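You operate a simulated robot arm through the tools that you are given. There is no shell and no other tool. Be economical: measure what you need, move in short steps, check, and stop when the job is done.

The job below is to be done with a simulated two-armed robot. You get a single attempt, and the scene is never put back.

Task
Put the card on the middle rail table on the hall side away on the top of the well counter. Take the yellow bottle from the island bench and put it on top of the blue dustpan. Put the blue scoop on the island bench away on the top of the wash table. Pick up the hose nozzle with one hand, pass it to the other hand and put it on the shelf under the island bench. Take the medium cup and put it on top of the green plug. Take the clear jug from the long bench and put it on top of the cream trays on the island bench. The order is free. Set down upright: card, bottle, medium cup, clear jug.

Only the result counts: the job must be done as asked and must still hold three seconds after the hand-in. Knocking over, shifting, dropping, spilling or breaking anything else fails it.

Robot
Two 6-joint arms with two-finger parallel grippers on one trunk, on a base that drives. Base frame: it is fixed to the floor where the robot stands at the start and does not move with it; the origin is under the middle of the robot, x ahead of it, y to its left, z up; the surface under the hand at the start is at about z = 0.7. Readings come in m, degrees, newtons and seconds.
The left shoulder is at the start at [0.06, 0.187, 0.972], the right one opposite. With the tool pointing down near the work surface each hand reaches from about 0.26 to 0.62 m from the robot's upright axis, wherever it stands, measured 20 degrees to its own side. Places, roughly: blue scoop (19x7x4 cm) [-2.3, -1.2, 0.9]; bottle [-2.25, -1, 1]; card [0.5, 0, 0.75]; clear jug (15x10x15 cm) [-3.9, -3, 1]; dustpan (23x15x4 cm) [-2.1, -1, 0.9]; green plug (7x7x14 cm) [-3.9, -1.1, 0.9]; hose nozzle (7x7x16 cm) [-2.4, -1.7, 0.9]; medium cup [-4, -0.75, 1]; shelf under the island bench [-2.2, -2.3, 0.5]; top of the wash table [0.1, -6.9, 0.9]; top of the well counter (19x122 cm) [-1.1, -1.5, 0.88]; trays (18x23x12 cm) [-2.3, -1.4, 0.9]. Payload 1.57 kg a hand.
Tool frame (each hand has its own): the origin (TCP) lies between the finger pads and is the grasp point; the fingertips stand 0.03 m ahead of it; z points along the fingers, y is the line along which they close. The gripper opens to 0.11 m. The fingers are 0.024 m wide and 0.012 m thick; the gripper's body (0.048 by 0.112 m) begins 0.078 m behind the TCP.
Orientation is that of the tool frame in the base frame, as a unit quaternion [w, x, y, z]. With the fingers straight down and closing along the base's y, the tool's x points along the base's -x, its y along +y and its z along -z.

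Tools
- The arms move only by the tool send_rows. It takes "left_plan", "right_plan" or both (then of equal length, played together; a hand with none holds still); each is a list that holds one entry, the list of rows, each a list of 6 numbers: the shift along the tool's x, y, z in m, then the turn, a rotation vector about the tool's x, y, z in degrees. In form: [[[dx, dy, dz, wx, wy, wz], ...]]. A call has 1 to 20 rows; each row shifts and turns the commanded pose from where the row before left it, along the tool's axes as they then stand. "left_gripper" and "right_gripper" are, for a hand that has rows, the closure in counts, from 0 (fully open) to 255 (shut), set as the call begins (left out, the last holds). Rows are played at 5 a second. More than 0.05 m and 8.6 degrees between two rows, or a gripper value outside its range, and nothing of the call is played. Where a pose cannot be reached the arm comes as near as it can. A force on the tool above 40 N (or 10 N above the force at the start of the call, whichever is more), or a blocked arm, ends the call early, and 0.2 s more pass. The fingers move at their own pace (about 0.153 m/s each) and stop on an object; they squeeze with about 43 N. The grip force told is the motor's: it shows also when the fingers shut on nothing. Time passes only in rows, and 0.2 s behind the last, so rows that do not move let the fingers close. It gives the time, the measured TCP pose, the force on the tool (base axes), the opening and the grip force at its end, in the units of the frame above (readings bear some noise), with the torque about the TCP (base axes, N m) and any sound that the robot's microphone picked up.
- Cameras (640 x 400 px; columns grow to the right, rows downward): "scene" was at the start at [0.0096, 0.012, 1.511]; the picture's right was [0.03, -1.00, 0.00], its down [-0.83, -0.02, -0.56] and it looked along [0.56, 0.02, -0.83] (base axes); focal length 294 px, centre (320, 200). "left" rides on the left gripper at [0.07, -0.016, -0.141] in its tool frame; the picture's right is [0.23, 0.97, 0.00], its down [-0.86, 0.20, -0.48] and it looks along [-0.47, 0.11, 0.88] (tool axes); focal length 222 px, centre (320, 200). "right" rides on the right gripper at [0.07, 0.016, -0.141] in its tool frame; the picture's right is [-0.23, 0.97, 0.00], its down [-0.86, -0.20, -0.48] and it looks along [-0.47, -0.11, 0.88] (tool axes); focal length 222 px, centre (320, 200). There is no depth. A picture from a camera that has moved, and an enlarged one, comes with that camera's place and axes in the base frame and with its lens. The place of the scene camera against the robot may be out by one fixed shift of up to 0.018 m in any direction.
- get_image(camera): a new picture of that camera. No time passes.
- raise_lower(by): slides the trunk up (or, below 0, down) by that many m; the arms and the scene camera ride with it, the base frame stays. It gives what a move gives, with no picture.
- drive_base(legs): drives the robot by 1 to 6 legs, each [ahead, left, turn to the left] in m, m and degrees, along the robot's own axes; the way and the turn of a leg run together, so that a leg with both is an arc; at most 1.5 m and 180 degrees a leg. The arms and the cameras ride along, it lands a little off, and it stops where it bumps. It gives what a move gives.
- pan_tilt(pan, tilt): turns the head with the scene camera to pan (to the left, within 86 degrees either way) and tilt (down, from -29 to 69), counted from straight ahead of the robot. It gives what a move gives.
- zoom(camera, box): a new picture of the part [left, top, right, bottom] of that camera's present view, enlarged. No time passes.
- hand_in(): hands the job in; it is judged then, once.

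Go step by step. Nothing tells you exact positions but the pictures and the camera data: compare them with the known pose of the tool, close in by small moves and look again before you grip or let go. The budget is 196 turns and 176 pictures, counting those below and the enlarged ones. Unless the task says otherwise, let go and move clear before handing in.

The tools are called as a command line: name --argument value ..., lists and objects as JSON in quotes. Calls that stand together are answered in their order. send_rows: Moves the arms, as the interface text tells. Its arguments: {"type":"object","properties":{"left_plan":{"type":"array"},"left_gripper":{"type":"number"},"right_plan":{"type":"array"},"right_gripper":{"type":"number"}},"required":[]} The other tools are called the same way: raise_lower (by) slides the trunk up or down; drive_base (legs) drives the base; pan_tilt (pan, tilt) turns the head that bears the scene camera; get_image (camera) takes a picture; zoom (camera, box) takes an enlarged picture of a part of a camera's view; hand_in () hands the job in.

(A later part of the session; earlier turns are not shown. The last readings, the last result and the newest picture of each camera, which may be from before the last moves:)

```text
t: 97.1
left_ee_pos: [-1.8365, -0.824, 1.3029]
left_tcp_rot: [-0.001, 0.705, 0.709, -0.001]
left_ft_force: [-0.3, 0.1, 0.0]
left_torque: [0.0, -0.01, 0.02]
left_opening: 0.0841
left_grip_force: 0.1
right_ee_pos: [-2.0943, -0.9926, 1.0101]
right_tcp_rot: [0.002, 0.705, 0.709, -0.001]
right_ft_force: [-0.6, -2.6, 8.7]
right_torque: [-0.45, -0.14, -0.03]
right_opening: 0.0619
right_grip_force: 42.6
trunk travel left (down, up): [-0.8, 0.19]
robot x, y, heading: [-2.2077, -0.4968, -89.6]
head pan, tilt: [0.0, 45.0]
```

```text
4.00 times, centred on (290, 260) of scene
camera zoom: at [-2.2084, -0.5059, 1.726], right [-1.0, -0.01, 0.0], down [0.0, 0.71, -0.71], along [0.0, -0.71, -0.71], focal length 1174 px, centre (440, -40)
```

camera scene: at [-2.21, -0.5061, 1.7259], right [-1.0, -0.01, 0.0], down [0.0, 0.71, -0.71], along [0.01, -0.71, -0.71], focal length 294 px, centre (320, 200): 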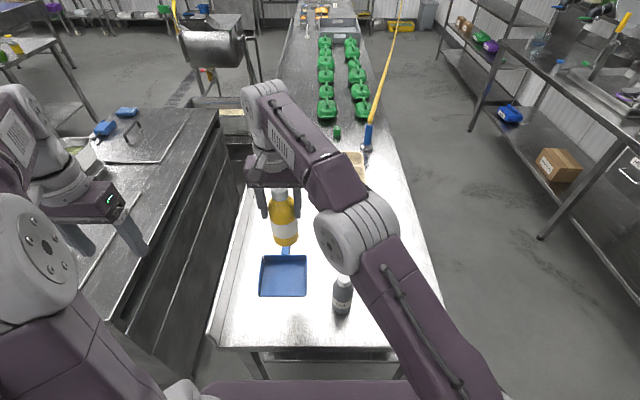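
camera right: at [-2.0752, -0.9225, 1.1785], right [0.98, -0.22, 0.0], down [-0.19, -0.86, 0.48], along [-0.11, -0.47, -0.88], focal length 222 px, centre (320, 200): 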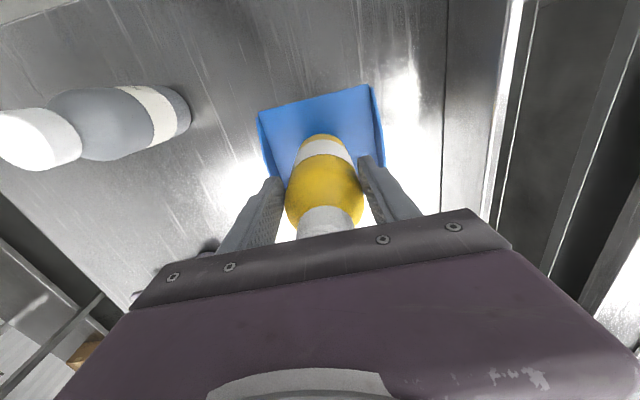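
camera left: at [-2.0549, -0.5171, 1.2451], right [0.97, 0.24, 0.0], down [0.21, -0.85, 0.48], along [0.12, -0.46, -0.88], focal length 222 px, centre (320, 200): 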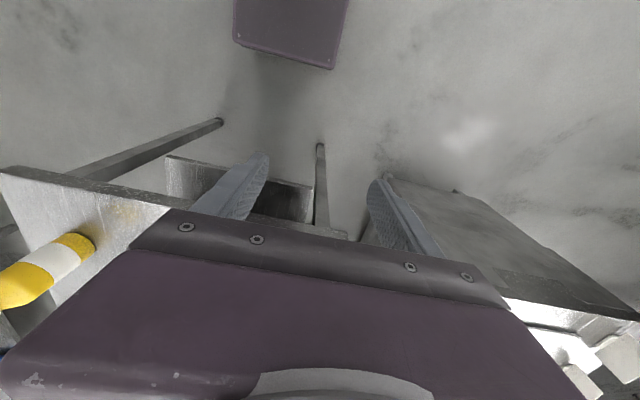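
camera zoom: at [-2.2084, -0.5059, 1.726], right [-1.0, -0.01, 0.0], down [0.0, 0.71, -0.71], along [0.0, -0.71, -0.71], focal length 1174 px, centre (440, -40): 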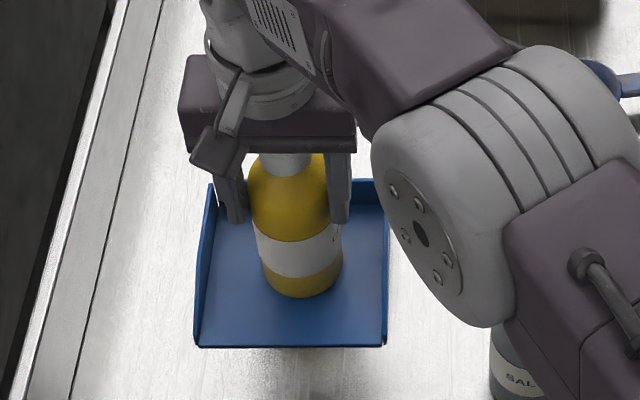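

The bottle rests in the pan. I open the hand and rise straight up.

send_rows --right_plan '[[[0, 0, 0, 0, 0, 0], [0, 0, 0, 0, 0, 0], [0, 0, 0, 0, 0, 0], [0, 0, 0, 0, 0, 0]]]' --right_gripper 70

send_rows --right_plan '[[[0, 0, -0.02, 0, 0, 0], [0, 0, -0.04, 0, 0, 0], [0, 0, -0.05, 0, 0, 0], [0, 0, -0.05, 0, 0, 0], [0, 0, -0.03, 0, 0, 0], [0, 0, 0, 0, 0, 0]]]'

get_image --camera "scene"

```text
t: 98.1
left_ee_pos: [-1.837, -0.8241, 1.3025]
left_tcp_rot: [-0.001, 0.705, 0.709, 0.0]
left_ft_force: [-0.1, 0.5, -0.1]
left_torque: [0.0, 0.0, 0.02]
left_opening: 0.0842
left_grip_force: 0.1
right_ee_pos: [-2.0944, -0.992, 1.0071]
right_tcp_rot: [0.0, 0.705, 0.709, 0.0]
right_ft_force: [0.4, 0.5, 0.8]
right_torque: [-0.03, -0.01, 0.02]
right_opening: 0.0797
right_grip_force: 0.0
trunk travel left (down, up): [-0.8, 0.19]
robot x, y, heading: [-2.2105, -0.492, -89.7]
head pan, tilt: [0.0, 45.0]
```

```text
t: 99.5
left_ee_pos: [-1.8364, -0.8241, 1.3014]
left_tcp_rot: [0.0, 0.705, 0.709, -0.001]
left_ft_force: [1.4, 0.7, 0.0]
left_torque: [-0.03, -0.03, 0.0]
left_opening: 0.084
left_grip_force: 0.0
right_ee_pos: [-2.1024, -0.9806, 1.1948]
right_tcp_rot: [0.0, 0.705, 0.709, 0.0]
right_ft_force: [0.1, -0.2, 0.2]
right_torque: [0.05, -0.01, 0.03]
right_opening: 0.0798
right_grip_force: 0.0
right hand out of reach, approached as far as the arm can: row 4, 5
trunk travel left (down, up): [-0.8, 0.19]
robot x, y, heading: [-2.2133, -0.4926, -89.6]
head pan, tilt: [0.0, 45.0]
```

```text
115 pictures are left
camera scene: at [-2.2075, -0.5075, 1.7259], right [-1.0, -0.01, 0.0], down [0.0, 0.71, -0.71], along [0.0, -0.71, -0.71], focal length 294 px, centre (320, 200)
```

scene: 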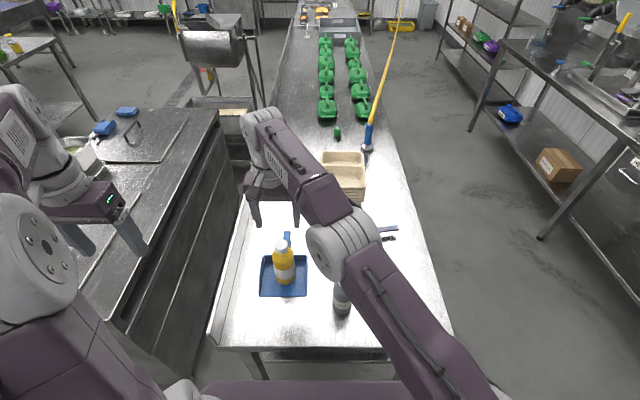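

The bottle stands in the dustpan. I retract the right hand over the salt bottle and back away, then head for the aisle by the long bench.

send_rows --right_plan '[[[0, -0.045, 0, 0, 0, 0], [0, -0.045, 0, 0, 0, 0], [0.02, -0.045, 0, 0, 0, 0], [0.03, -0.045, 0, 0, 0, 0], [0.03, -0.045, 0, 0, 0, 0], [0.03, -0.045, 0, 0, 0, 0], [0.03, 0, 0, 0, 0, 0], [0, 0, 0, 0, 0, 0]]]' --left_plan '[[[0, -0.03, 0, 0, 0, 0], [0, -0.03, 0, 0, 0, 0], [0, -0.03, 0, 0, 0, 0], [0, 0, 0, 0, 0, 0], [0, 0, 0, 0, 0, 0], [0, 0, 0, 0, 0, 0], [0, 0, 0, 0, 0, 0], [0, 0, 0, 0, 0, 0]]]'

drive_base --legs '[[-0.38, 0, 0], [0, -0.9, 0], [0, 0, -90]]'

pan_tilt --pan 30 --tilt 35

get_image --camera "scene"

```text
refused: row 4 steps farther than a row can; nothing moved
```

```text
t: 109.8
left_ee_pos: [-3.4088, -0.4662, 1.3026]
left_tcp_rot: [0.0, 1.0, -0.018, -0.001]
left_ft_force: [-0.4, 0.3, -0.3]
left_torque: [0.0, -0.02, 0.02]
left_opening: 0.0844
left_grip_force: 0.0
right_ee_pos: [-3.5535, -0.1938, 1.1955]
right_tcp_rot: [0.001, 1.0, -0.019, 0.0]
right_ft_force: [0.4, -0.5, 0.1]
right_torque: [0.02, -0.02, 0.01]
right_opening: 0.0799
right_grip_force: 0.0
trunk travel left (down, up): [-0.8, 0.19]
robot x, y, heading: [-3.0663, -0.112, 178.0]
head pan, tilt: [0.0, 45.0]
```

```text
t: 110.8
left_ee_pos: [-3.4085, -0.4652, 1.3034]
left_tcp_rot: [0.001, 1.0, -0.019, 0.0]
left_ft_force: [-0.1, -0.8, 0.0]
left_torque: [-0.01, -0.01, -0.03]
left_opening: 0.0844
left_grip_force: 0.1
right_ee_pos: [-3.5529, -0.1933, 1.1934]
right_tcp_rot: [0.001, 1.0, -0.019, -0.001]
right_ft_force: [0.0, -0.4, -0.5]
right_torque: [-0.01, 0.0, 0.0]
right_opening: 0.0798
right_grip_force: 0.0
trunk travel left (down, up): [-0.8, 0.19]
robot x, y, heading: [-3.0636, -0.1105, 178.0]
head pan, tilt: [30.0, 35.0]
```

```text
114 pictures are left
camera scene: at [-3.0836, -0.1432, 1.7407], right [-0.47, 0.88, 0.0], down [0.51, 0.27, -0.82], along [-0.72, -0.38, -0.57], focal length 294 px, centre (320, 200)
```

scene: 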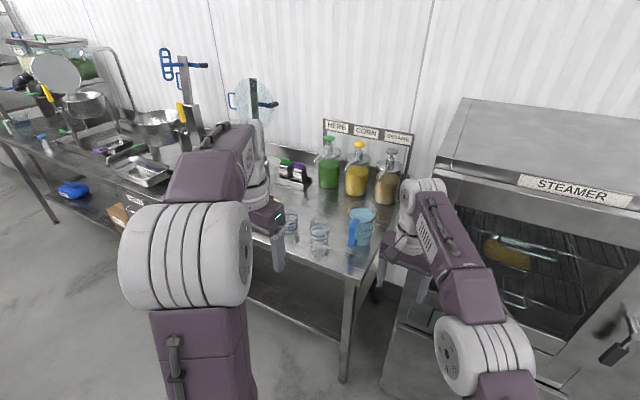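

The drive happened (hands were clear above the bottles); only the arm fold was refused. I see several clear cups on the long bench and zoom in on them; I also check behind that the salt bottle still stands.

zoom --camera "scene" --box '[250, 130, 410, 270]'

pan_tilt --pan 86 --tilt 30

get_image --camera "scene"

```text
2.86 times, centred on (330, 200) of scene
camera zoom: at [-3.0836, -0.1432, 1.7407], right [-0.47, 0.88, 0.0], down [0.51, 0.27, -0.82], along [-0.72, -0.38, -0.57], focal length 838 px, centre (291, 200)
```

zoom: 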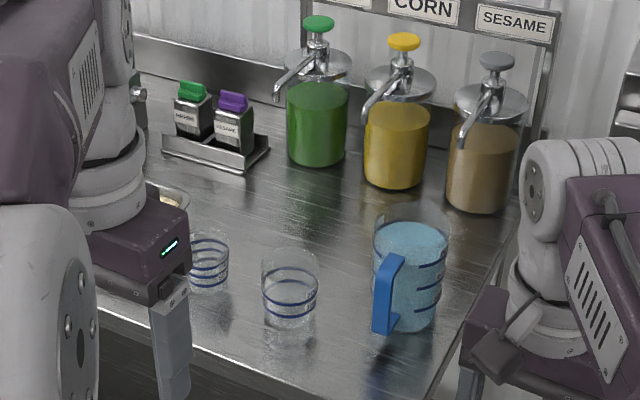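

```text
t: 112.0
left_ee_pos: [-3.4086, -0.4661, 1.304]
left_tcp_rot: [0.0, 1.0, -0.019, 0.0]
left_ft_force: [-0.4, 0.6, 0.4]
left_torque: [-0.02, 0.01, -0.02]
left_opening: 0.0844
left_grip_force: 0.1
right_ee_pos: [-3.5537, -0.1922, 1.1948]
right_tcp_rot: [0.0, 1.0, -0.018, 0.0]
right_ft_force: [-0.8, -0.5, 0.1]
right_torque: [0.01, 0.0, 0.0]
right_opening: 0.0799
right_grip_force: 0.0
trunk travel left (down, up): [-0.8, 0.19]
robot x, y, heading: [-3.063, -0.1105, 178.0]
head pan, tilt: [85.9, 30.0]
```

```text
112 pictures are left
camera scene: at [-3.0157, -0.1921, 1.7485], right [-0.99, 0.11, 0.0], down [0.05, 0.5, -0.87], along [-0.09, -0.86, -0.5], focal length 294 px, centre (320, 200)
```

scene: 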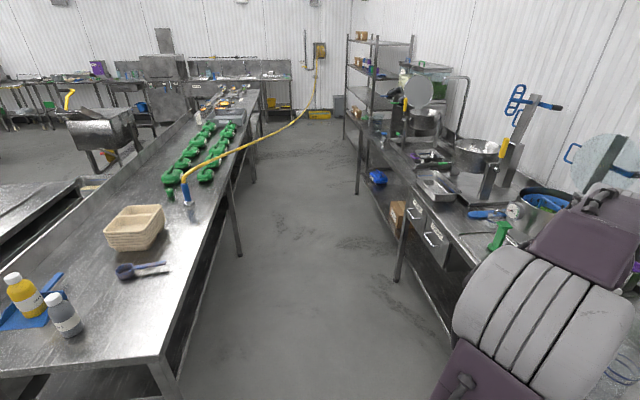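

Both bottles stand. There are several cups: I fold the right hand back and move in front of them for a better look at sizes.

send_rows --right_plan '[[[0.045, 0, 0, 0, 0, 0], [0.045, 0, 0, 0, 0, 0], [0.045, 0, 0, 0, 0, 0], [0, -0.045, 0, 0, 0, 0], [0, -0.045, 0, 0, 0, 0], [0, 0, 0, 0, 0, 0]]]'

drive_base --legs '[[0, 0.65, 2]]'

pan_tilt --pan 0 --tilt 40

get_image --camera "scene"

```text
t: 113.4
left_ee_pos: [-3.4089, -0.4666, 1.3023]
left_tcp_rot: [-0.002, 1.0, -0.018, 0.0]
left_ft_force: [0.3, -0.6, 0.3]
left_torque: [0.01, -0.02, -0.02]
left_opening: 0.0842
left_grip_force: 0.0
right_ee_pos: [-3.4162, -0.1073, 1.1951]
right_tcp_rot: [-0.001, 1.0, -0.018, 0.0]
right_ft_force: [0.1, -0.1, 0.0]
right_torque: [0.02, 0.0, -0.01]
right_opening: 0.0797
right_grip_force: 0.1
trunk travel left (down, up): [-0.8, 0.19]
robot x, y, heading: [-3.0658, -0.1115, 177.9]
head pan, tilt: [85.9, 30.0]
```

```text
t: 117.1
left_ee_pos: [-3.3997, -1.1327, 1.3022]
left_tcp_rot: [0.001, 1.0, 0.005, 0.0]
left_ft_force: [0.0, -0.2, 1.2]
left_torque: [-0.02, 0.02, -0.02]
left_opening: 0.0842
left_grip_force: 0.0
right_ee_pos: [-3.4247, -0.7751, 1.1943]
right_tcp_rot: [0.0, 1.0, 0.005, 0.0]
right_ft_force: [0.0, -0.3, -0.7]
right_torque: [-0.03, 0.02, 0.01]
right_opening: 0.0798
right_grip_force: 0.1
trunk travel left (down, up): [-0.8, 0.19]
robot x, y, heading: [-3.0751, -0.7641, -179.2]
head pan, tilt: [85.9, 30.0]
```

```text
t: 118.7
left_ee_pos: [-3.4, -1.1327, 1.3036]
left_tcp_rot: [-0.001, 1.0, 0.005, 0.001]
left_ft_force: [-0.4, -0.1, -0.3]
left_torque: [0.01, 0.0, 0.01]
left_opening: 0.0842
left_grip_force: 0.1
right_ee_pos: [-3.4241, -0.7755, 1.1944]
right_tcp_rot: [0.0, 1.0, 0.006, 0.0]
right_ft_force: [0.0, 0.1, 0.2]
right_torque: [-0.01, 0.02, -0.02]
right_opening: 0.08
right_grip_force: 0.1
trunk travel left (down, up): [-0.8, 0.19]
robot x, y, heading: [-3.0713, -0.7628, -179.3]
head pan, tilt: [0.0, 40.0]
```

```text
111 pictures are left
camera scene: at [-3.0993, -0.7525, 1.7331], right [-0.01, 1.0, 0.0], down [0.64, 0.01, -0.77], along [-0.77, -0.01, -0.64], focal length 294 px, centre (320, 200)
```

scene: 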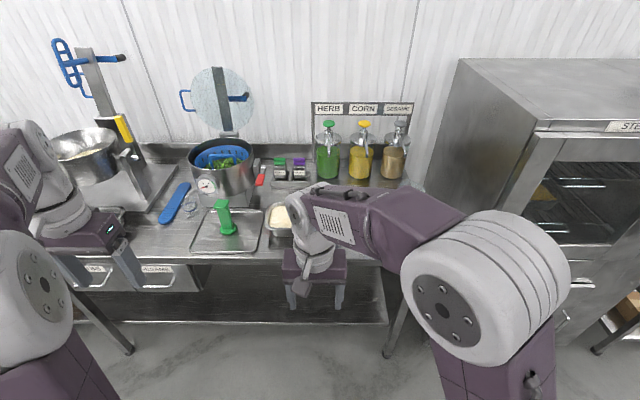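

The right arm hides the cups; I swing it further right and up.

send_rows --right_plan '[[[0, -0.045, 0, 0, 0, 0], [0, -0.045, 0, 0, 0, 0], [0, -0.045, 0, 0, 0, 0], [0, -0.045, 0, 0, 0, 0], [0, -0.045, 0, 0, 0, 0], [0, 0, 0, 0, 0, 0]]]'

get_image --camera "scene"

get_image --camera "right"

```text
t: 120.1
left_ee_pos: [-3.4005, -1.1353, 1.3025]
left_tcp_rot: [0.0, 1.0, 0.005, 0.0]
left_ft_force: [-0.5, 0.2, 0.0]
left_torque: [0.01, 0.01, -0.01]
left_opening: 0.0842
left_grip_force: 0.0
right_ee_pos: [-3.4249, -0.5531, 1.1927]
right_tcp_rot: [0.0, 1.0, 0.005, 0.0]
right_ft_force: [1.1, 0.2, 0.1]
right_torque: [-0.01, 0.01, 0.01]
right_opening: 0.0799
right_grip_force: 0.0
trunk travel left (down, up): [-0.8, 0.19]
robot x, y, heading: [-3.0732, -0.7617, -179.3]
head pan, tilt: [0.0, 40.0]
```

```text
110 pictures are left
camera scene: at [-3.0995, -0.7535, 1.7331], right [-0.01, 1.0, 0.0], down [0.64, 0.01, -0.77], along [-0.77, -0.01, -0.64], focal length 294 px, centre (320, 200)
```

scene: 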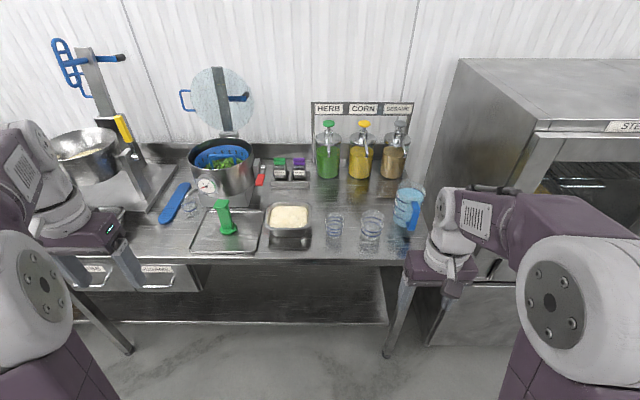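

```text
109 pictures are left
camera right: at [-3.3553, -0.5695, 1.3339], right [-0.22, -0.98, 0.0], down [-0.86, 0.19, 0.48], along [-0.47, 0.1, -0.88], focal length 222 px, centre (320, 200)
```

right: 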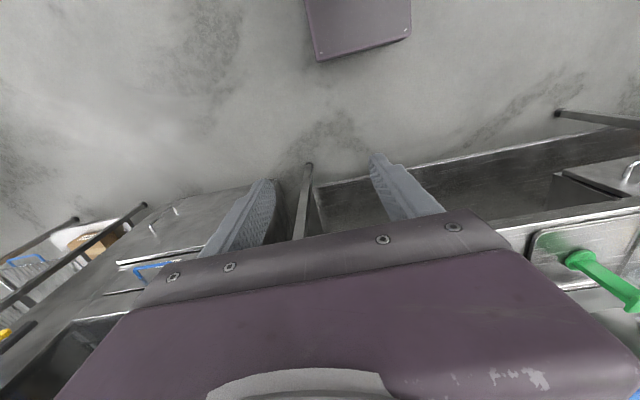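

zoom --camera "scene" --box '[150, 160, 300, 260]'

zoom --camera "scene" --box '[300, 160, 450, 260]'

```text
4.00 times, centred on (225, 210) of scene
camera zoom: at [-3.0995, -0.7535, 1.7331], right [-0.01, 1.0, 0.0], down [0.64, 0.01, -0.77], along [-0.77, -0.01, -0.64], focal length 1174 px, centre (700, 160)
```

zoom: 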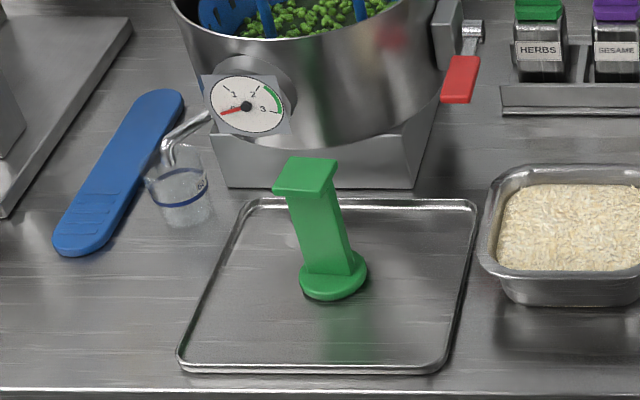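

```text
4.00 times, centred on (375, 210) of scene
camera zoom: at [-3.0995, -0.7535, 1.7331], right [-0.01, 1.0, 0.0], down [0.64, 0.01, -0.77], along [-0.77, -0.01, -0.64], focal length 1174 px, centre (100, 160)
```

zoom: 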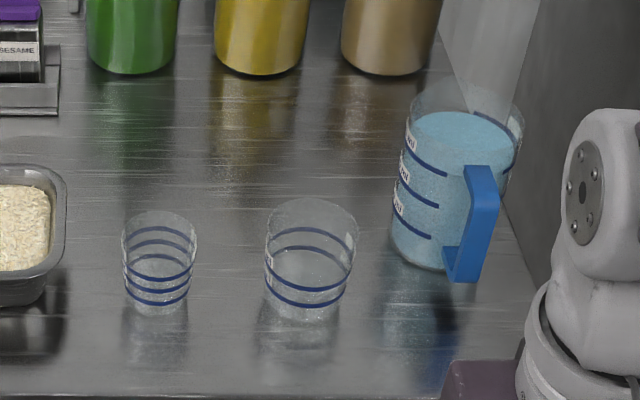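

There are four vessels: a small one by the plug, two clear ringed ones and a blue-filled one with a handle. I enlarge each to tell which is the medium one.

zoom --camera "scene" --box '[320, 200, 400, 250]'

zoom --camera "scene" --box '[175, 185, 215, 225]'

```text
8.00 times, centred on (360, 225) of scene
camera zoom: at [-3.0995, -0.7535, 1.7331], right [-0.01, 1.0, 0.0], down [0.64, 0.01, -0.77], along [-0.77, -0.01, -0.64], focal length 2348 px, centre (0, 0)
```

zoom: 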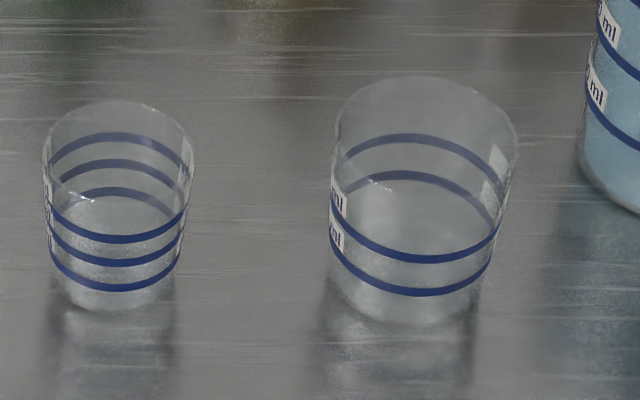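

```text
10.00 times, centred on (195, 205) of scene
camera zoom: at [-3.0995, -0.7535, 1.7331], right [-0.01, 1.0, 0.0], down [0.64, 0.01, -0.77], along [-0.77, -0.01, -0.64], focal length 2935 px, centre (1570, 150)
```

zoom: 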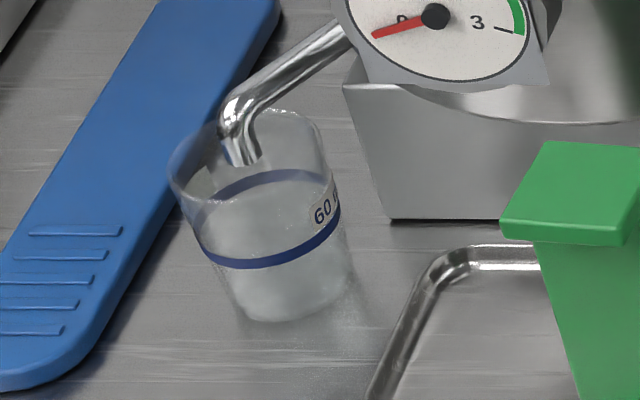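

By size the clear set is: small (60 ml, at the spout), middle (three rings) and large (two rings); the three-ring cup also matches the given place, at about (-3.887, -0.705). I drive closer and look at it with the right hand camera.

drive_base --legs '[[0.25, 0.04, -0.7]]'

send_rows --right_plan '[[[-0.04, 0.04, 0, 0, 0, 0], [-0.04, 0.04, 0, 0, 0, 0], [-0.01, 0.03, 0, 0, 0, 0], [0, 0, 0, 0, 0, 0]]]' --right_gripper 0

get_image --camera "right"

get_image --camera "scene"

```text
t: 121.9
left_ee_pos: [-3.6466, -1.1713, 1.3037]
left_tcp_rot: [0.0, 1.0, 0.001, -0.002]
left_ft_force: [0.1, -1.0, 0.4]
left_torque: [0.01, 0.03, -0.01]
left_opening: 0.0842
left_grip_force: 0.1
right_ee_pos: [-3.6654, -0.5895, 1.1939]
right_tcp_rot: [0.0, 1.0, 0.0, -0.001]
right_ft_force: [0.0, -0.1, -0.2]
right_torque: [-0.02, 0.03, 0.05]
right_opening: 0.0797
right_grip_force: 0.0
trunk travel left (down, up): [-0.8, 0.19]
robot x, y, heading: [-3.3162, -0.8071, -179.9]
head pan, tilt: [0.0, 40.0]
```

```text
refused: row 1 steps farther than a row can; nothing moved
```

```text
104 pictures are left
camera right: at [-3.5957, -0.6066, 1.3342], right [-0.23, -0.97, 0.0], down [-0.85, 0.2, 0.48], along [-0.47, 0.11, -0.88], focal length 222 px, centre (320, 200)
```

right: 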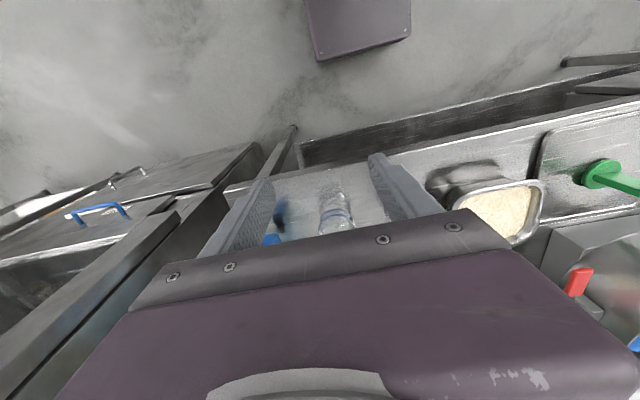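

```text
103 pictures are left
camera scene: at [-3.341, -0.7923, 1.7332], right [0.0, 1.0, 0.0], down [0.64, 0.0, -0.77], along [-0.77, 0.0, -0.64], focal length 294 px, centre (320, 200)
```

scene: 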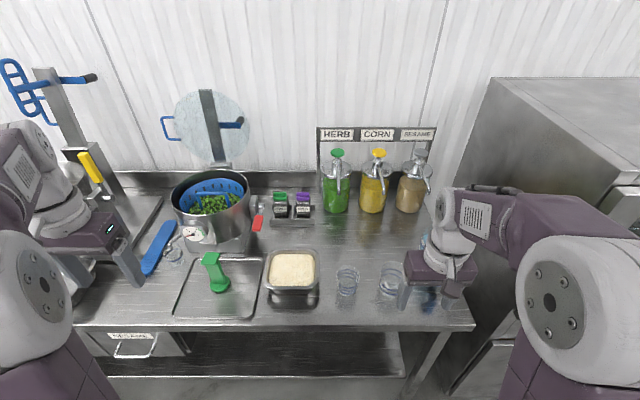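

Steps were slightly too long; I resend in smaller ones.

send_rows --right_plan '[[[0, 0.037, 0, 0, 0, 0], [0, 0.037, 0, 0, 0, 0], [0, 0.037, 0, 0, 0, 0], [-0.045, 0, 0, 0, 0, 0], [-0.045, 0, 0, 0, 0, 0], [-0.045, 0, 0, 0, 0, 0], [0, 0, 0, 0, 0, 0]]]' --right_gripper 0

get_image --camera "right"

```text
t: 123.5
left_ee_pos: [-3.646, -1.1716, 1.303]
left_tcp_rot: [0.0, 1.0, 0.001, 0.0]
left_ft_force: [0.4, 0.8, -0.6]
left_torque: [0.01, 0.0, -0.01]
left_opening: 0.084
left_grip_force: 0.1
right_ee_pos: [-3.801, -0.6989, 1.1988]
right_tcp_rot: [0.0, 1.0, 0.0, 0.0]
right_ft_force: [-0.2, -0.3, -0.5]
right_torque: [0.01, 0.0, 0.01]
right_opening: 0.1101
right_grip_force: 0.0
trunk travel left (down, up): [-0.8, 0.19]
robot x, y, heading: [-3.3163, -0.7999, -179.9]
head pan, tilt: [0.0, 40.0]
```

```text
102 pictures are left
camera right: at [-3.7313, -0.7163, 1.3393], right [-0.23, -0.97, 0.0], down [-0.86, 0.2, 0.48], along [-0.47, 0.11, -0.88], focal length 222 px, centre (320, 200)
```

right: 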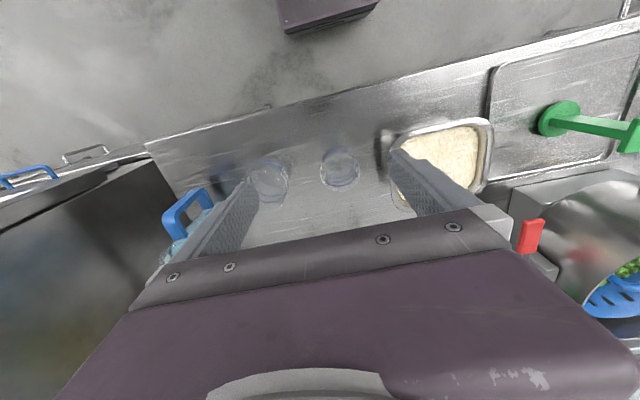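

The middle cup is in view between the fingers. I zoom to fix its centre and read its scale.

zoom --camera "right" --box '[240, 130, 400, 230]'

```text
4.00 times, centred on (320, 180) of right
camera zoom: at [-3.7313, -0.7163, 1.3393], right [-0.23, -0.97, 0.0], down [-0.86, 0.2, 0.48], along [-0.47, 0.11, -0.88], focal length 888 px, centre (320, 280)
```

zoom: 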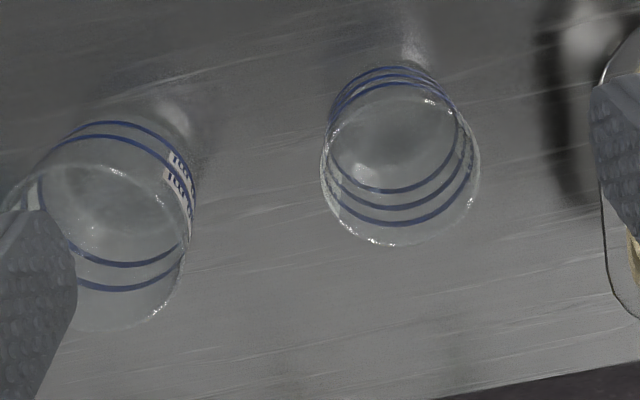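

zoom --camera "right" --box '[340, 150, 364, 190]'

zoom --camera "right" --box '[275, 160, 295, 190]'

```text
10.00 times, centred on (352, 170) of right
camera zoom: at [-3.7313, -0.7163, 1.3393], right [-0.23, -0.97, 0.0], down [-0.86, 0.2, 0.48], along [-0.47, 0.11, -0.88], focal length 2221 px, centre (0, 500)
```

zoom: 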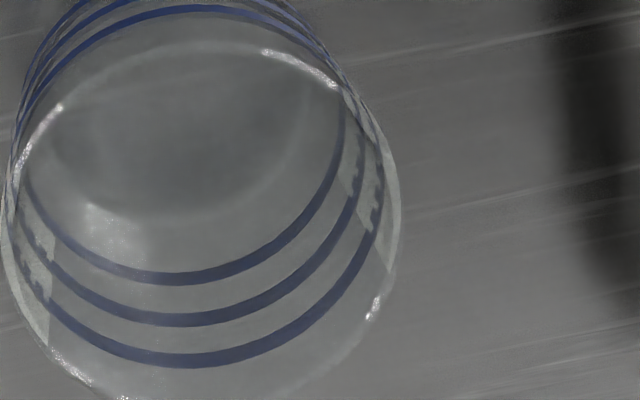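

```text
13.33 times, centred on (285, 175) of right
camera zoom: at [-3.7313, -0.7163, 1.3393], right [-0.23, -0.97, 0.0], down [-0.86, 0.2, 0.48], along [-0.47, 0.11, -0.88], focal length 2962 px, centre (787, 533)
```

zoom: 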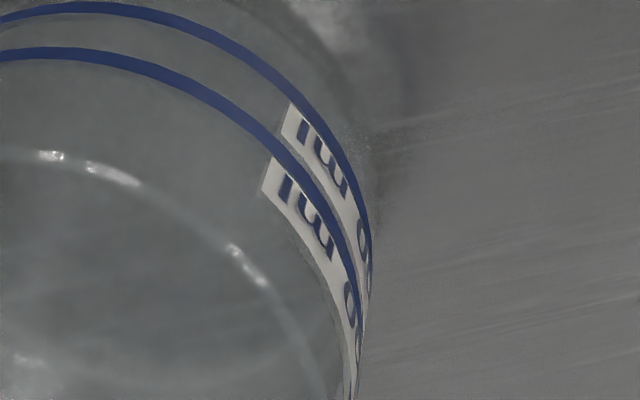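

The middle three-ring cup's rim centre is at (-3.873, -0.718), 6.7 cm wide. I move over it and down to just above the rim.

send_rows --right_plan '[[[-0.036, 0.01, 0, 0, 0, 0], [-0.036, 0.009, 0, 0, 0, 0], [0, 0, 0.045, 0, 0, 0], [0, 0, 0.045, 0, 0, 0], [0, 0, 0.045, 0, 0, 0], [0, 0, 0.03, 0, 0, 0], [0, 0, 0, 0, 0, 0]]]'

zoom --camera "right" --box '[160, 90, 480, 290]'

zoom --camera "scene" --box '[280, 220, 440, 320]'

```text
t: 125.1
left_ee_pos: [-3.6472, -1.1716, 1.302]
left_tcp_rot: [-0.001, 1.0, 0.0, -0.001]
left_ft_force: [0.7, 0.1, 0.0]
left_torque: [-0.01, 0.02, 0.0]
left_opening: 0.084
left_grip_force: 0.0
right_ee_pos: [-3.8754, -0.7185, 1.0293]
right_tcp_rot: [0.0, 1.0, 0.0, 0.0]
right_ft_force: [1.1, -0.7, 0.4]
right_torque: [0.02, -0.02, 0.03]
right_opening: 0.1098
right_grip_force: 0.1
trunk travel left (down, up): [-0.8, 0.19]
robot x, y, heading: [-3.3197, -0.8036, -179.9]
head pan, tilt: [0.0, 40.0]
```

```text
2.00 times, centred on (320, 190) of right
camera zoom: at [-3.8061, -0.7355, 1.1701], right [-0.23, -0.97, 0.0], down [-0.86, 0.2, 0.48], along [-0.47, 0.11, -0.88], focal length 444 px, centre (320, 220)
```

zoom: 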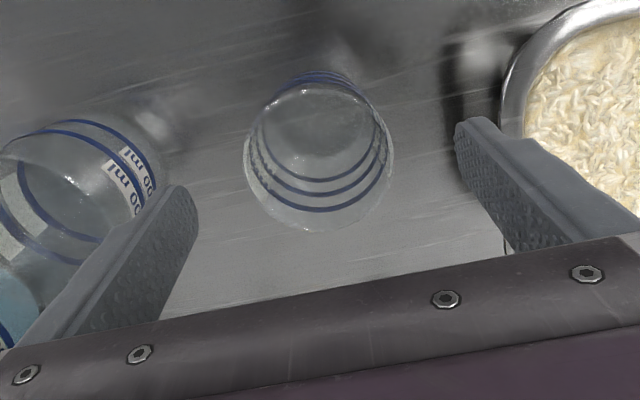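

```text
4.00 times, centred on (360, 270) of scene
camera zoom: at [-3.3434, -0.7929, 1.7331], right [0.0, 1.0, 0.0], down [0.64, 0.0, -0.77], along [-0.77, 0.0, -0.64], focal length 1174 px, centre (160, -80)
```

zoom: 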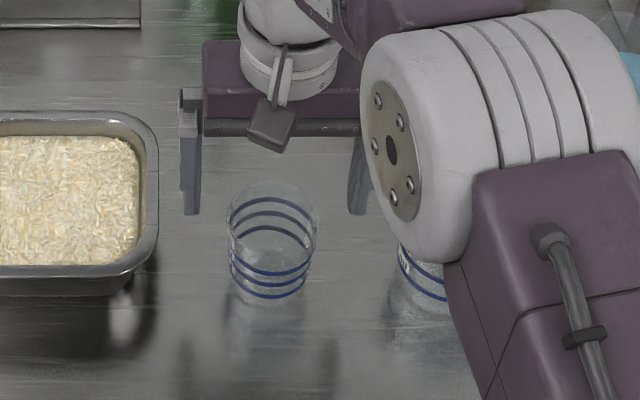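

Centred exactly. I go down to z≈0.962 and close gently on the cup.

send_rows --right_plan '[[[0, 0, 0.03, 0, 0, 0], [0, 0, 0.037, 0, 0, 0], [0, 0, 0, 0, 0, 0]]]'

send_rows --right_plan '[[[0, 0, 0, 0, 0, 0], [0, 0, 0, 0, 0, 0], [0, 0, 0, 0, 0, 0], [0, 0, 0, 0, 0, 0]]]' --right_gripper 255

send_rows --right_plan '[[[0, 0, -0.01, 0, 0, 0], [0, 0, -0.03, 0, 0, 0], [0, 0, 0, 0, 0, 0]]]'

zoom --camera "right" --box '[160, 90, 480, 290]'

zoom --camera "scene" --box '[280, 220, 440, 320]'

```text
t: 125.9
left_ee_pos: [-3.6475, -1.1709, 1.3024]
left_tcp_rot: [0.0, 1.0, 0.001, 0.0]
left_ft_force: [-0.8, 0.1, -0.3]
left_torque: [0.01, 0.03, -0.02]
left_opening: 0.0843
left_grip_force: 0.1
right_ee_pos: [-3.8765, -0.718, 0.9625]
right_tcp_rot: [0.0, 1.0, -0.001, 0.0]
right_ft_force: [0.4, -0.3, -1.0]
right_torque: [-0.03, 0.02, -0.03]
right_opening: 0.1101
right_grip_force: 0.0
trunk travel left (down, up): [-0.8, 0.19]
robot x, y, heading: [-3.3186, -0.7991, -179.7]
head pan, tilt: [0.0, 40.0]
```

```text
t: 126.9
left_ee_pos: [-3.6476, -1.1712, 1.3034]
left_tcp_rot: [0.001, 1.0, 0.001, 0.0]
left_ft_force: [-0.5, -0.9, -0.2]
left_torque: [-0.02, 0.01, 0.0]
left_opening: 0.0845
left_grip_force: 0.0
right_ee_pos: [-3.8766, -0.717, 0.9624]
right_tcp_rot: [0.0, 1.0, 0.0, 0.001]
right_ft_force: [0.3, -0.2, 0.7]
right_torque: [-0.02, 0.03, -0.01]
right_opening: 0.0589
right_grip_force: 42.7
trunk travel left (down, up): [-0.8, 0.19]
robot x, y, heading: [-3.3187, -0.8018, -179.9]
head pan, tilt: [0.0, 40.0]
```

```text
t: 127.7
left_ee_pos: [-3.647, -1.1714, 1.3023]
left_tcp_rot: [0.0, 1.0, 0.001, -0.001]
left_ft_force: [0.4, 0.1, 0.6]
left_torque: [0.01, 0.01, 0.0]
left_opening: 0.0842
left_grip_force: 0.0
right_ee_pos: [-3.8746, -0.7185, 1.0039]
right_tcp_rot: [0.0, 1.0, 0.0, 0.0]
right_ft_force: [-0.2, 0.2, -0.9]
right_torque: [-0.01, -0.05, -0.02]
right_opening: 0.0591
right_grip_force: 43.1
trunk travel left (down, up): [-0.8, 0.19]
robot x, y, heading: [-3.3179, -0.8037, -180.0]
head pan, tilt: [0.0, 40.0]
```

```text
2.00 times, centred on (320, 190) of right
camera zoom: at [-3.8052, -0.7348, 1.144], right [-0.23, -0.97, 0.0], down [-0.86, 0.2, 0.48], along [-0.47, 0.11, -0.88], focal length 444 px, centre (320, 220)
```

zoom: 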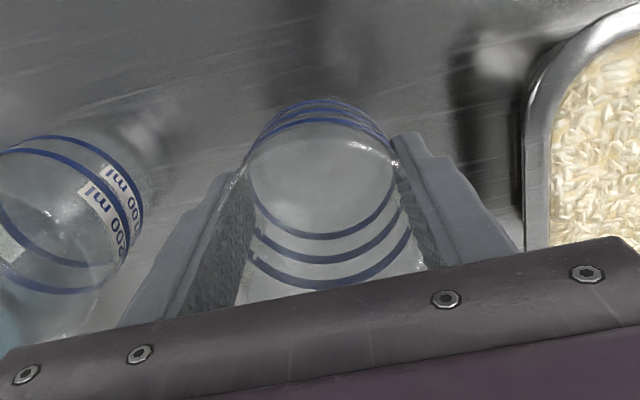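

```text
4.00 times, centred on (360, 270) of scene
camera zoom: at [-3.3441, -0.7926, 1.7331], right [0.0, 1.0, 0.0], down [0.64, 0.0, -0.77], along [-0.77, 0.0, -0.64], focal length 1174 px, centre (160, -80)
```

zoom: 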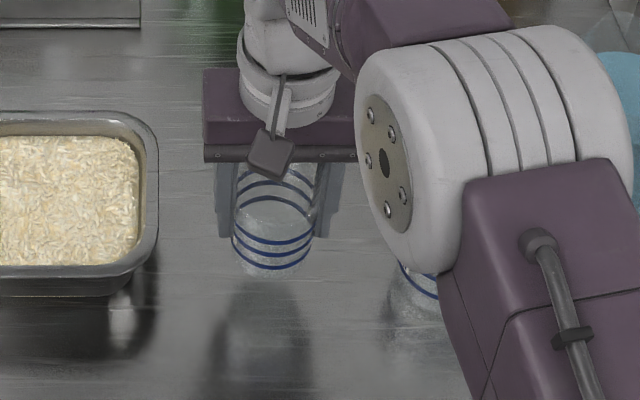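

The cup is held. I lift it, pull both hands back a bit, and shift the base left toward the plug.

send_rows --right_plan '[[[0, 0, -0.045, 0, 0, 0], [0, 0, -0.045, 0, 0, 0], [0, 0, -0.045, 0, 0, 0], [0, 0, -0.045, 0, 0, 0], [0.04, 0, 0, 0, 0, 0], [0.04, 0, 0, 0, 0, 0], [0.03, 0, 0, 0, 0, 0], [0, 0, 0, 0, 0, 0]]]' --left_plan '[[[0.04, 0, 0, 0, 0, 0], [0.03, 0, 0, 0, 0, 0], [0, 0, 0, 0, 0, 0], [0, 0, 0, 0, 0, 0], [0, 0, 0, 0, 0, 0], [0, 0, 0, 0, 0, 0], [0, 0, 0, 0, 0, 0], [0, 0, 0, 0, 0, 0]]]'

drive_base --legs '[[0, 0.4, 0]]'

get_image --camera "right"

get_image --camera "scene"

```text
t: 129.5
left_ee_pos: [-3.5775, -1.1704, 1.3032]
left_tcp_rot: [0.0, 1.0, 0.002, -0.001]
left_ft_force: [-0.2, 0.0, 0.2]
left_torque: [-0.01, -0.02, 0.02]
left_opening: 0.0842
left_grip_force: 0.1
right_ee_pos: [-3.7634, -0.7232, 1.1802]
right_tcp_rot: [0.0, 1.0, 0.001, -0.001]
right_ft_force: [-0.3, 0.9, -1.4]
right_torque: [0.01, 0.03, 0.0]
right_opening: 0.0591
right_grip_force: 43.0
trunk travel left (down, up): [-0.8, 0.19]
robot x, y, heading: [-3.3169, -0.8018, -180.2]
head pan, tilt: [0.0, 40.0]
```

```text
t: 131.9
left_ee_pos: [-3.5735, -1.5636, 1.305]
left_tcp_rot: [0.001, 1.0, 0.003, 0.0]
left_ft_force: [0.1, -0.2, 0.2]
left_torque: [0.01, 0.0, -0.03]
left_opening: 0.084
left_grip_force: 0.0
right_ee_pos: [-3.7611, -1.1169, 1.1806]
right_tcp_rot: [0.001, 1.0, 0.002, 0.0]
right_ft_force: [-0.1, -0.3, -1.0]
right_torque: [-0.02, 0.01, -0.01]
right_opening: 0.0593
right_grip_force: 43.4
trunk travel left (down, up): [-0.8, 0.19]
robot x, y, heading: [-3.3186, -1.1968, -179.8]
head pan, tilt: [0.0, 40.0]
```

```text
94 pictures are left
camera right: at [-3.692, -1.1332, 1.3211], right [-0.22, -0.98, 0.0], down [-0.86, 0.2, 0.48], along [-0.47, 0.11, -0.88], focal length 222 px, centre (320, 200)
```

right: 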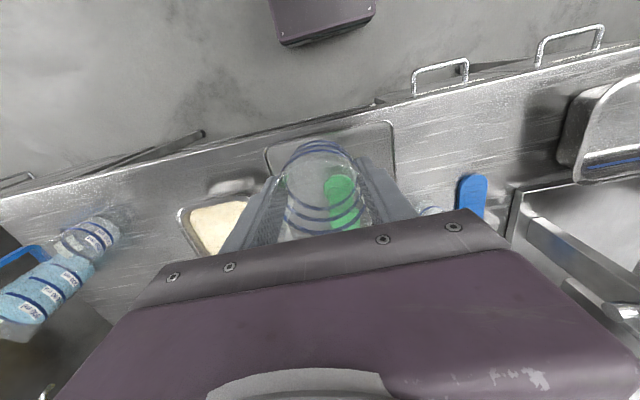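

```text
93 pictures are left
camera scene: at [-3.3423, -1.1836, 1.7331], right [-0.01, 1.0, 0.0], down [0.64, 0.0, -0.77], along [-0.77, 0.0, -0.64], focal length 294 px, centre (320, 200)
```

scene: 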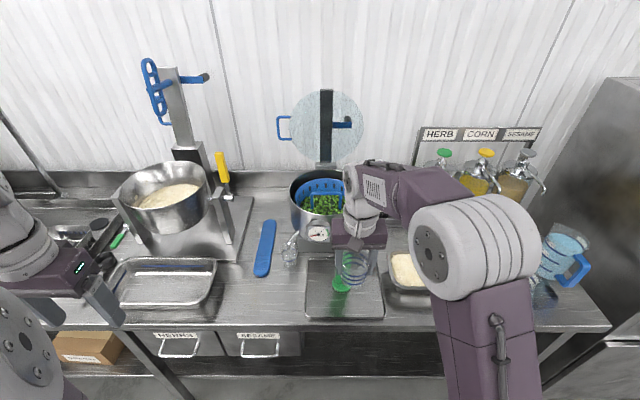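

The plug shows green through the clear cup. I zoom with both cameras to locate its top.

zoom --camera "right" --box '[260, 130, 420, 240]'

zoom --camera "scene" --box '[290, 200, 410, 320]'

```text
3.64 times, centred on (340, 185) of right
camera zoom: at [-3.692, -1.1332, 1.3211], right [-0.22, -0.98, 0.0], down [-0.86, 0.2, 0.48], along [-0.47, 0.11, -0.88], focal length 808 px, centre (247, 254)
```

zoom: 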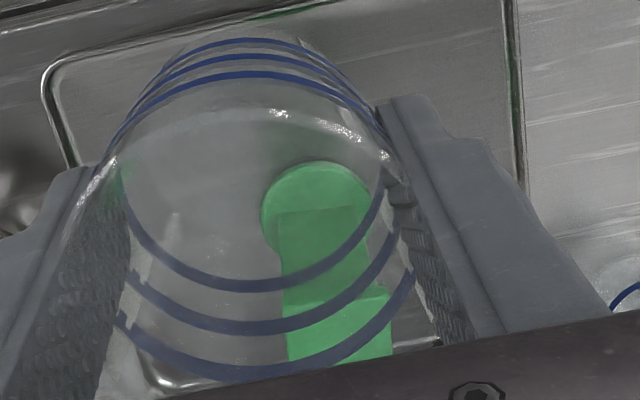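

```text
3.33 times, centred on (350, 260) of scene
camera zoom: at [-3.3423, -1.1836, 1.7331], right [-0.01, 1.0, 0.0], down [0.64, 0.0, -0.77], along [-0.77, 0.0, -0.64], focal length 978 px, centre (220, 0)
```

zoom: 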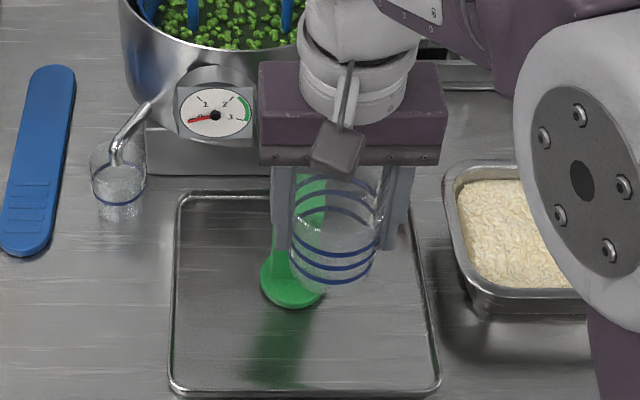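

The plug's base disc is at about (-3.898, -1.127). I move the cup above it.

send_rows --right_plan '[[[-0.045, 0.004, 0, 0, 0, 0], [-0.045, 0.004, 0, 0, 0, 0], [-0.045, 0.003, 0, 0, 0, 0], [-0.003, 0, 0, 0, 0, 0], [0, 0, 0, 0, 0, 0]]]'

zoom --camera "right" --box '[240, 100, 400, 220]'

zoom --camera "scene" --box '[290, 200, 410, 320]'

```text
t: 133.1
left_ee_pos: [-3.5744, -1.5647, 1.3036]
left_tcp_rot: [0.0, 1.0, 0.002, 0.001]
left_ft_force: [0.0, -0.4, 0.1]
left_torque: [0.01, -0.04, 0.01]
left_opening: 0.084
left_grip_force: 0.1
right_ee_pos: [-3.8838, -1.1275, 1.1786]
right_tcp_rot: [0.0, 1.0, 0.002, 0.001]
right_ft_force: [-0.5, 0.2, -0.4]
right_torque: [-0.01, 0.02, 0.04]
right_opening: 0.0592
right_grip_force: 43.1
right hand out of reach, approached as far as the arm can: row 3
trunk travel left (down, up): [-0.8, 0.19]
robot x, y, heading: [-3.3145, -1.1984, -179.6]
head pan, tilt: [0.0, 40.0]
```

```text
3.33 times, centred on (320, 160) of right
camera zoom: at [-3.8132, -1.1442, 1.3199], right [-0.22, -0.98, 0.0], down [-0.86, 0.19, 0.48], along [-0.47, 0.11, -0.88], focal length 740 px, centre (320, 333)
```

zoom: 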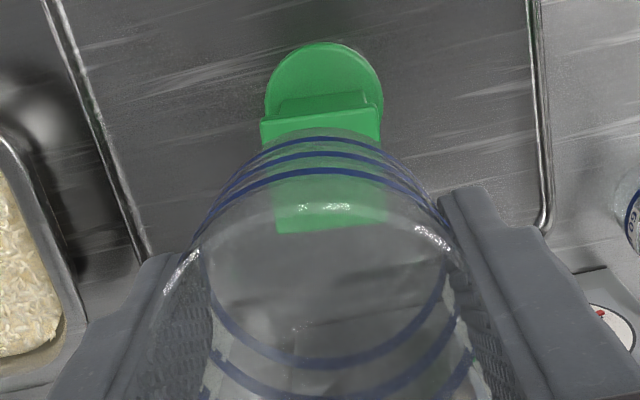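

```text
3.33 times, centred on (350, 260) of scene
camera zoom: at [-3.3428, -1.1854, 1.7331], right [-0.01, 1.0, 0.0], down [0.64, 0.0, -0.77], along [-0.77, 0.0, -0.64], focal length 978 px, centre (220, 0)
```

zoom: 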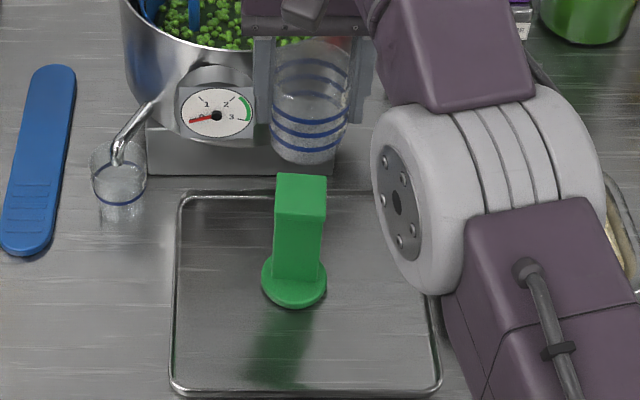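

The cap's top spans x -3.872…-3.914, y≈-1.128 (5 cm square). Reach is short up here, so I drive 5 cm closer and correct.

drive_base --legs '[[0.05, 0, 0]]'

send_rows --right_plan '[[[0.02, 0, 0, 0, 0, 0], [0.02, 0, 0, 0, 0, 0], [0, 0, 0, 0, 0, 0]]]'

zoom --camera "right" --box '[240, 100, 400, 220]'

```text
t: 134.1
left_ee_pos: [-3.6138, -1.5652, 1.3055]
left_tcp_rot: [0.0, 1.0, 0.004, -0.004]
left_ft_force: [1.3, -0.2, 0.5]
left_torque: [0.0, 0.07, 0.05]
left_opening: 0.0841
left_grip_force: 0.0
right_ee_pos: [-3.9237, -1.1278, 1.1836]
right_tcp_rot: [-0.001, 1.0, 0.002, -0.003]
right_ft_force: [0.4, 0.3, 0.1]
right_torque: [-0.04, 0.05, 0.02]
right_opening: 0.0589
right_grip_force: 42.7
trunk travel left (down, up): [-0.8, 0.19]
robot x, y, heading: [-3.3654, -1.1948, -179.9]
head pan, tilt: [0.0, 40.0]
```

```text
t: 134.8
left_ee_pos: [-3.6254, -1.5655, 1.3025]
left_tcp_rot: [0.0, 1.0, 0.002, 0.0]
left_ft_force: [-0.4, 0.3, 0.6]
left_torque: [0.01, -0.04, -0.02]
left_opening: 0.0842
left_grip_force: 0.0
right_ee_pos: [-3.8951, -1.1285, 1.1761]
right_tcp_rot: [0.0, 1.0, 0.003, 0.001]
right_ft_force: [-0.8, 0.0, 0.0]
right_torque: [-0.03, -0.04, -0.02]
right_opening: 0.0591
right_grip_force: 42.7
trunk travel left (down, up): [-0.8, 0.19]
robot x, y, heading: [-3.3661, -1.1967, -179.4]
head pan, tilt: [0.0, 40.0]
```

```text
3.33 times, centred on (320, 160) of right
camera zoom: at [-3.8252, -1.1442, 1.3181], right [-0.22, -0.97, 0.0], down [-0.86, 0.19, 0.48], along [-0.47, 0.11, -0.88], focal length 740 px, centre (320, 333)
```

zoom: 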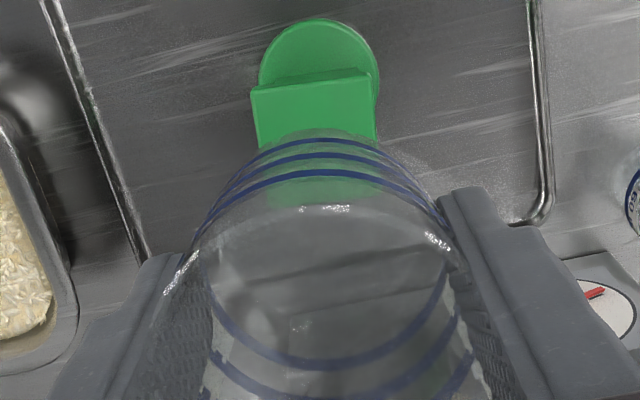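

The cup is centred over the cap. I lower to about 1.5 cm above it and check.

send_rows --right_plan '[[[0, 0, 0.025, 0, 0, 0], [0, 0, 0.025, 0, 0, 0], [0, 0, 0, 0, 0, 0]]]'

zoom --camera "right" --box '[240, 100, 400, 220]'

zoom --camera "scene" --box '[290, 200, 410, 320]'

```text
t: 135.7
left_ee_pos: [-3.622, -1.5658, 1.3036]
left_tcp_rot: [0.0, 1.0, 0.003, 0.001]
left_ft_force: [-0.7, 0.1, -0.5]
left_torque: [0.01, -0.02, 0.03]
left_opening: 0.0842
left_grip_force: 0.1
right_ee_pos: [-3.8925, -1.1267, 1.1279]
right_tcp_rot: [-0.001, 1.0, 0.003, 0.0]
right_ft_force: [0.6, 0.7, -0.2]
right_torque: [0.03, -0.01, 0.0]
right_opening: 0.0588
right_grip_force: 42.6
trunk travel left (down, up): [-0.8, 0.19]
robot x, y, heading: [-3.3631, -1.1963, -179.6]
head pan, tilt: [0.0, 40.0]
```

```text
3.33 times, centred on (320, 160) of right
camera zoom: at [-3.8234, -1.1438, 1.2684], right [-0.22, -0.98, 0.0], down [-0.86, 0.19, 0.48], along [-0.47, 0.11, -0.88], focal length 740 px, centre (320, 333)
```

zoom: 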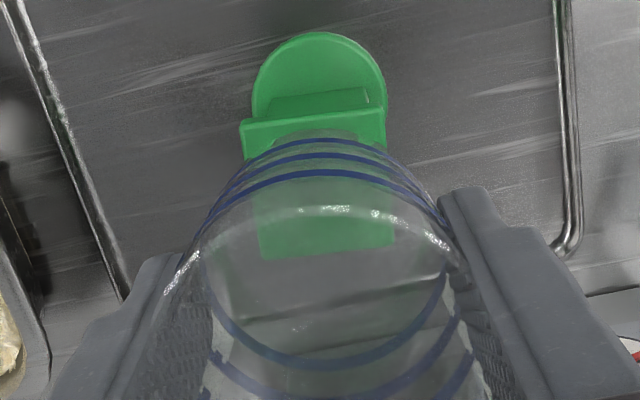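

```text
3.33 times, centred on (350, 260) of scene
camera zoom: at [-3.391, -1.1859, 1.7331], right [-0.01, 1.0, 0.0], down [0.64, 0.0, -0.77], along [-0.77, 0.0, -0.64], focal length 978 px, centre (220, 0)
```

zoom: 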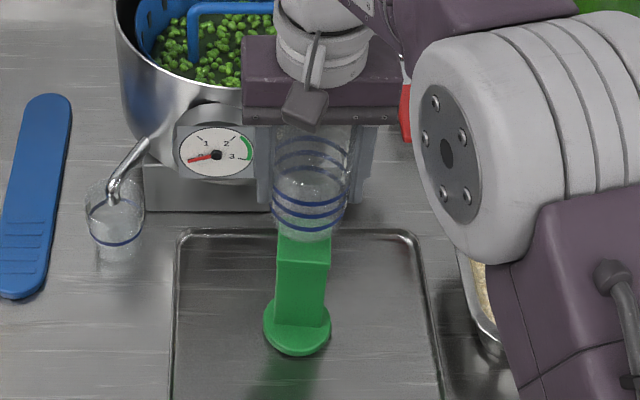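

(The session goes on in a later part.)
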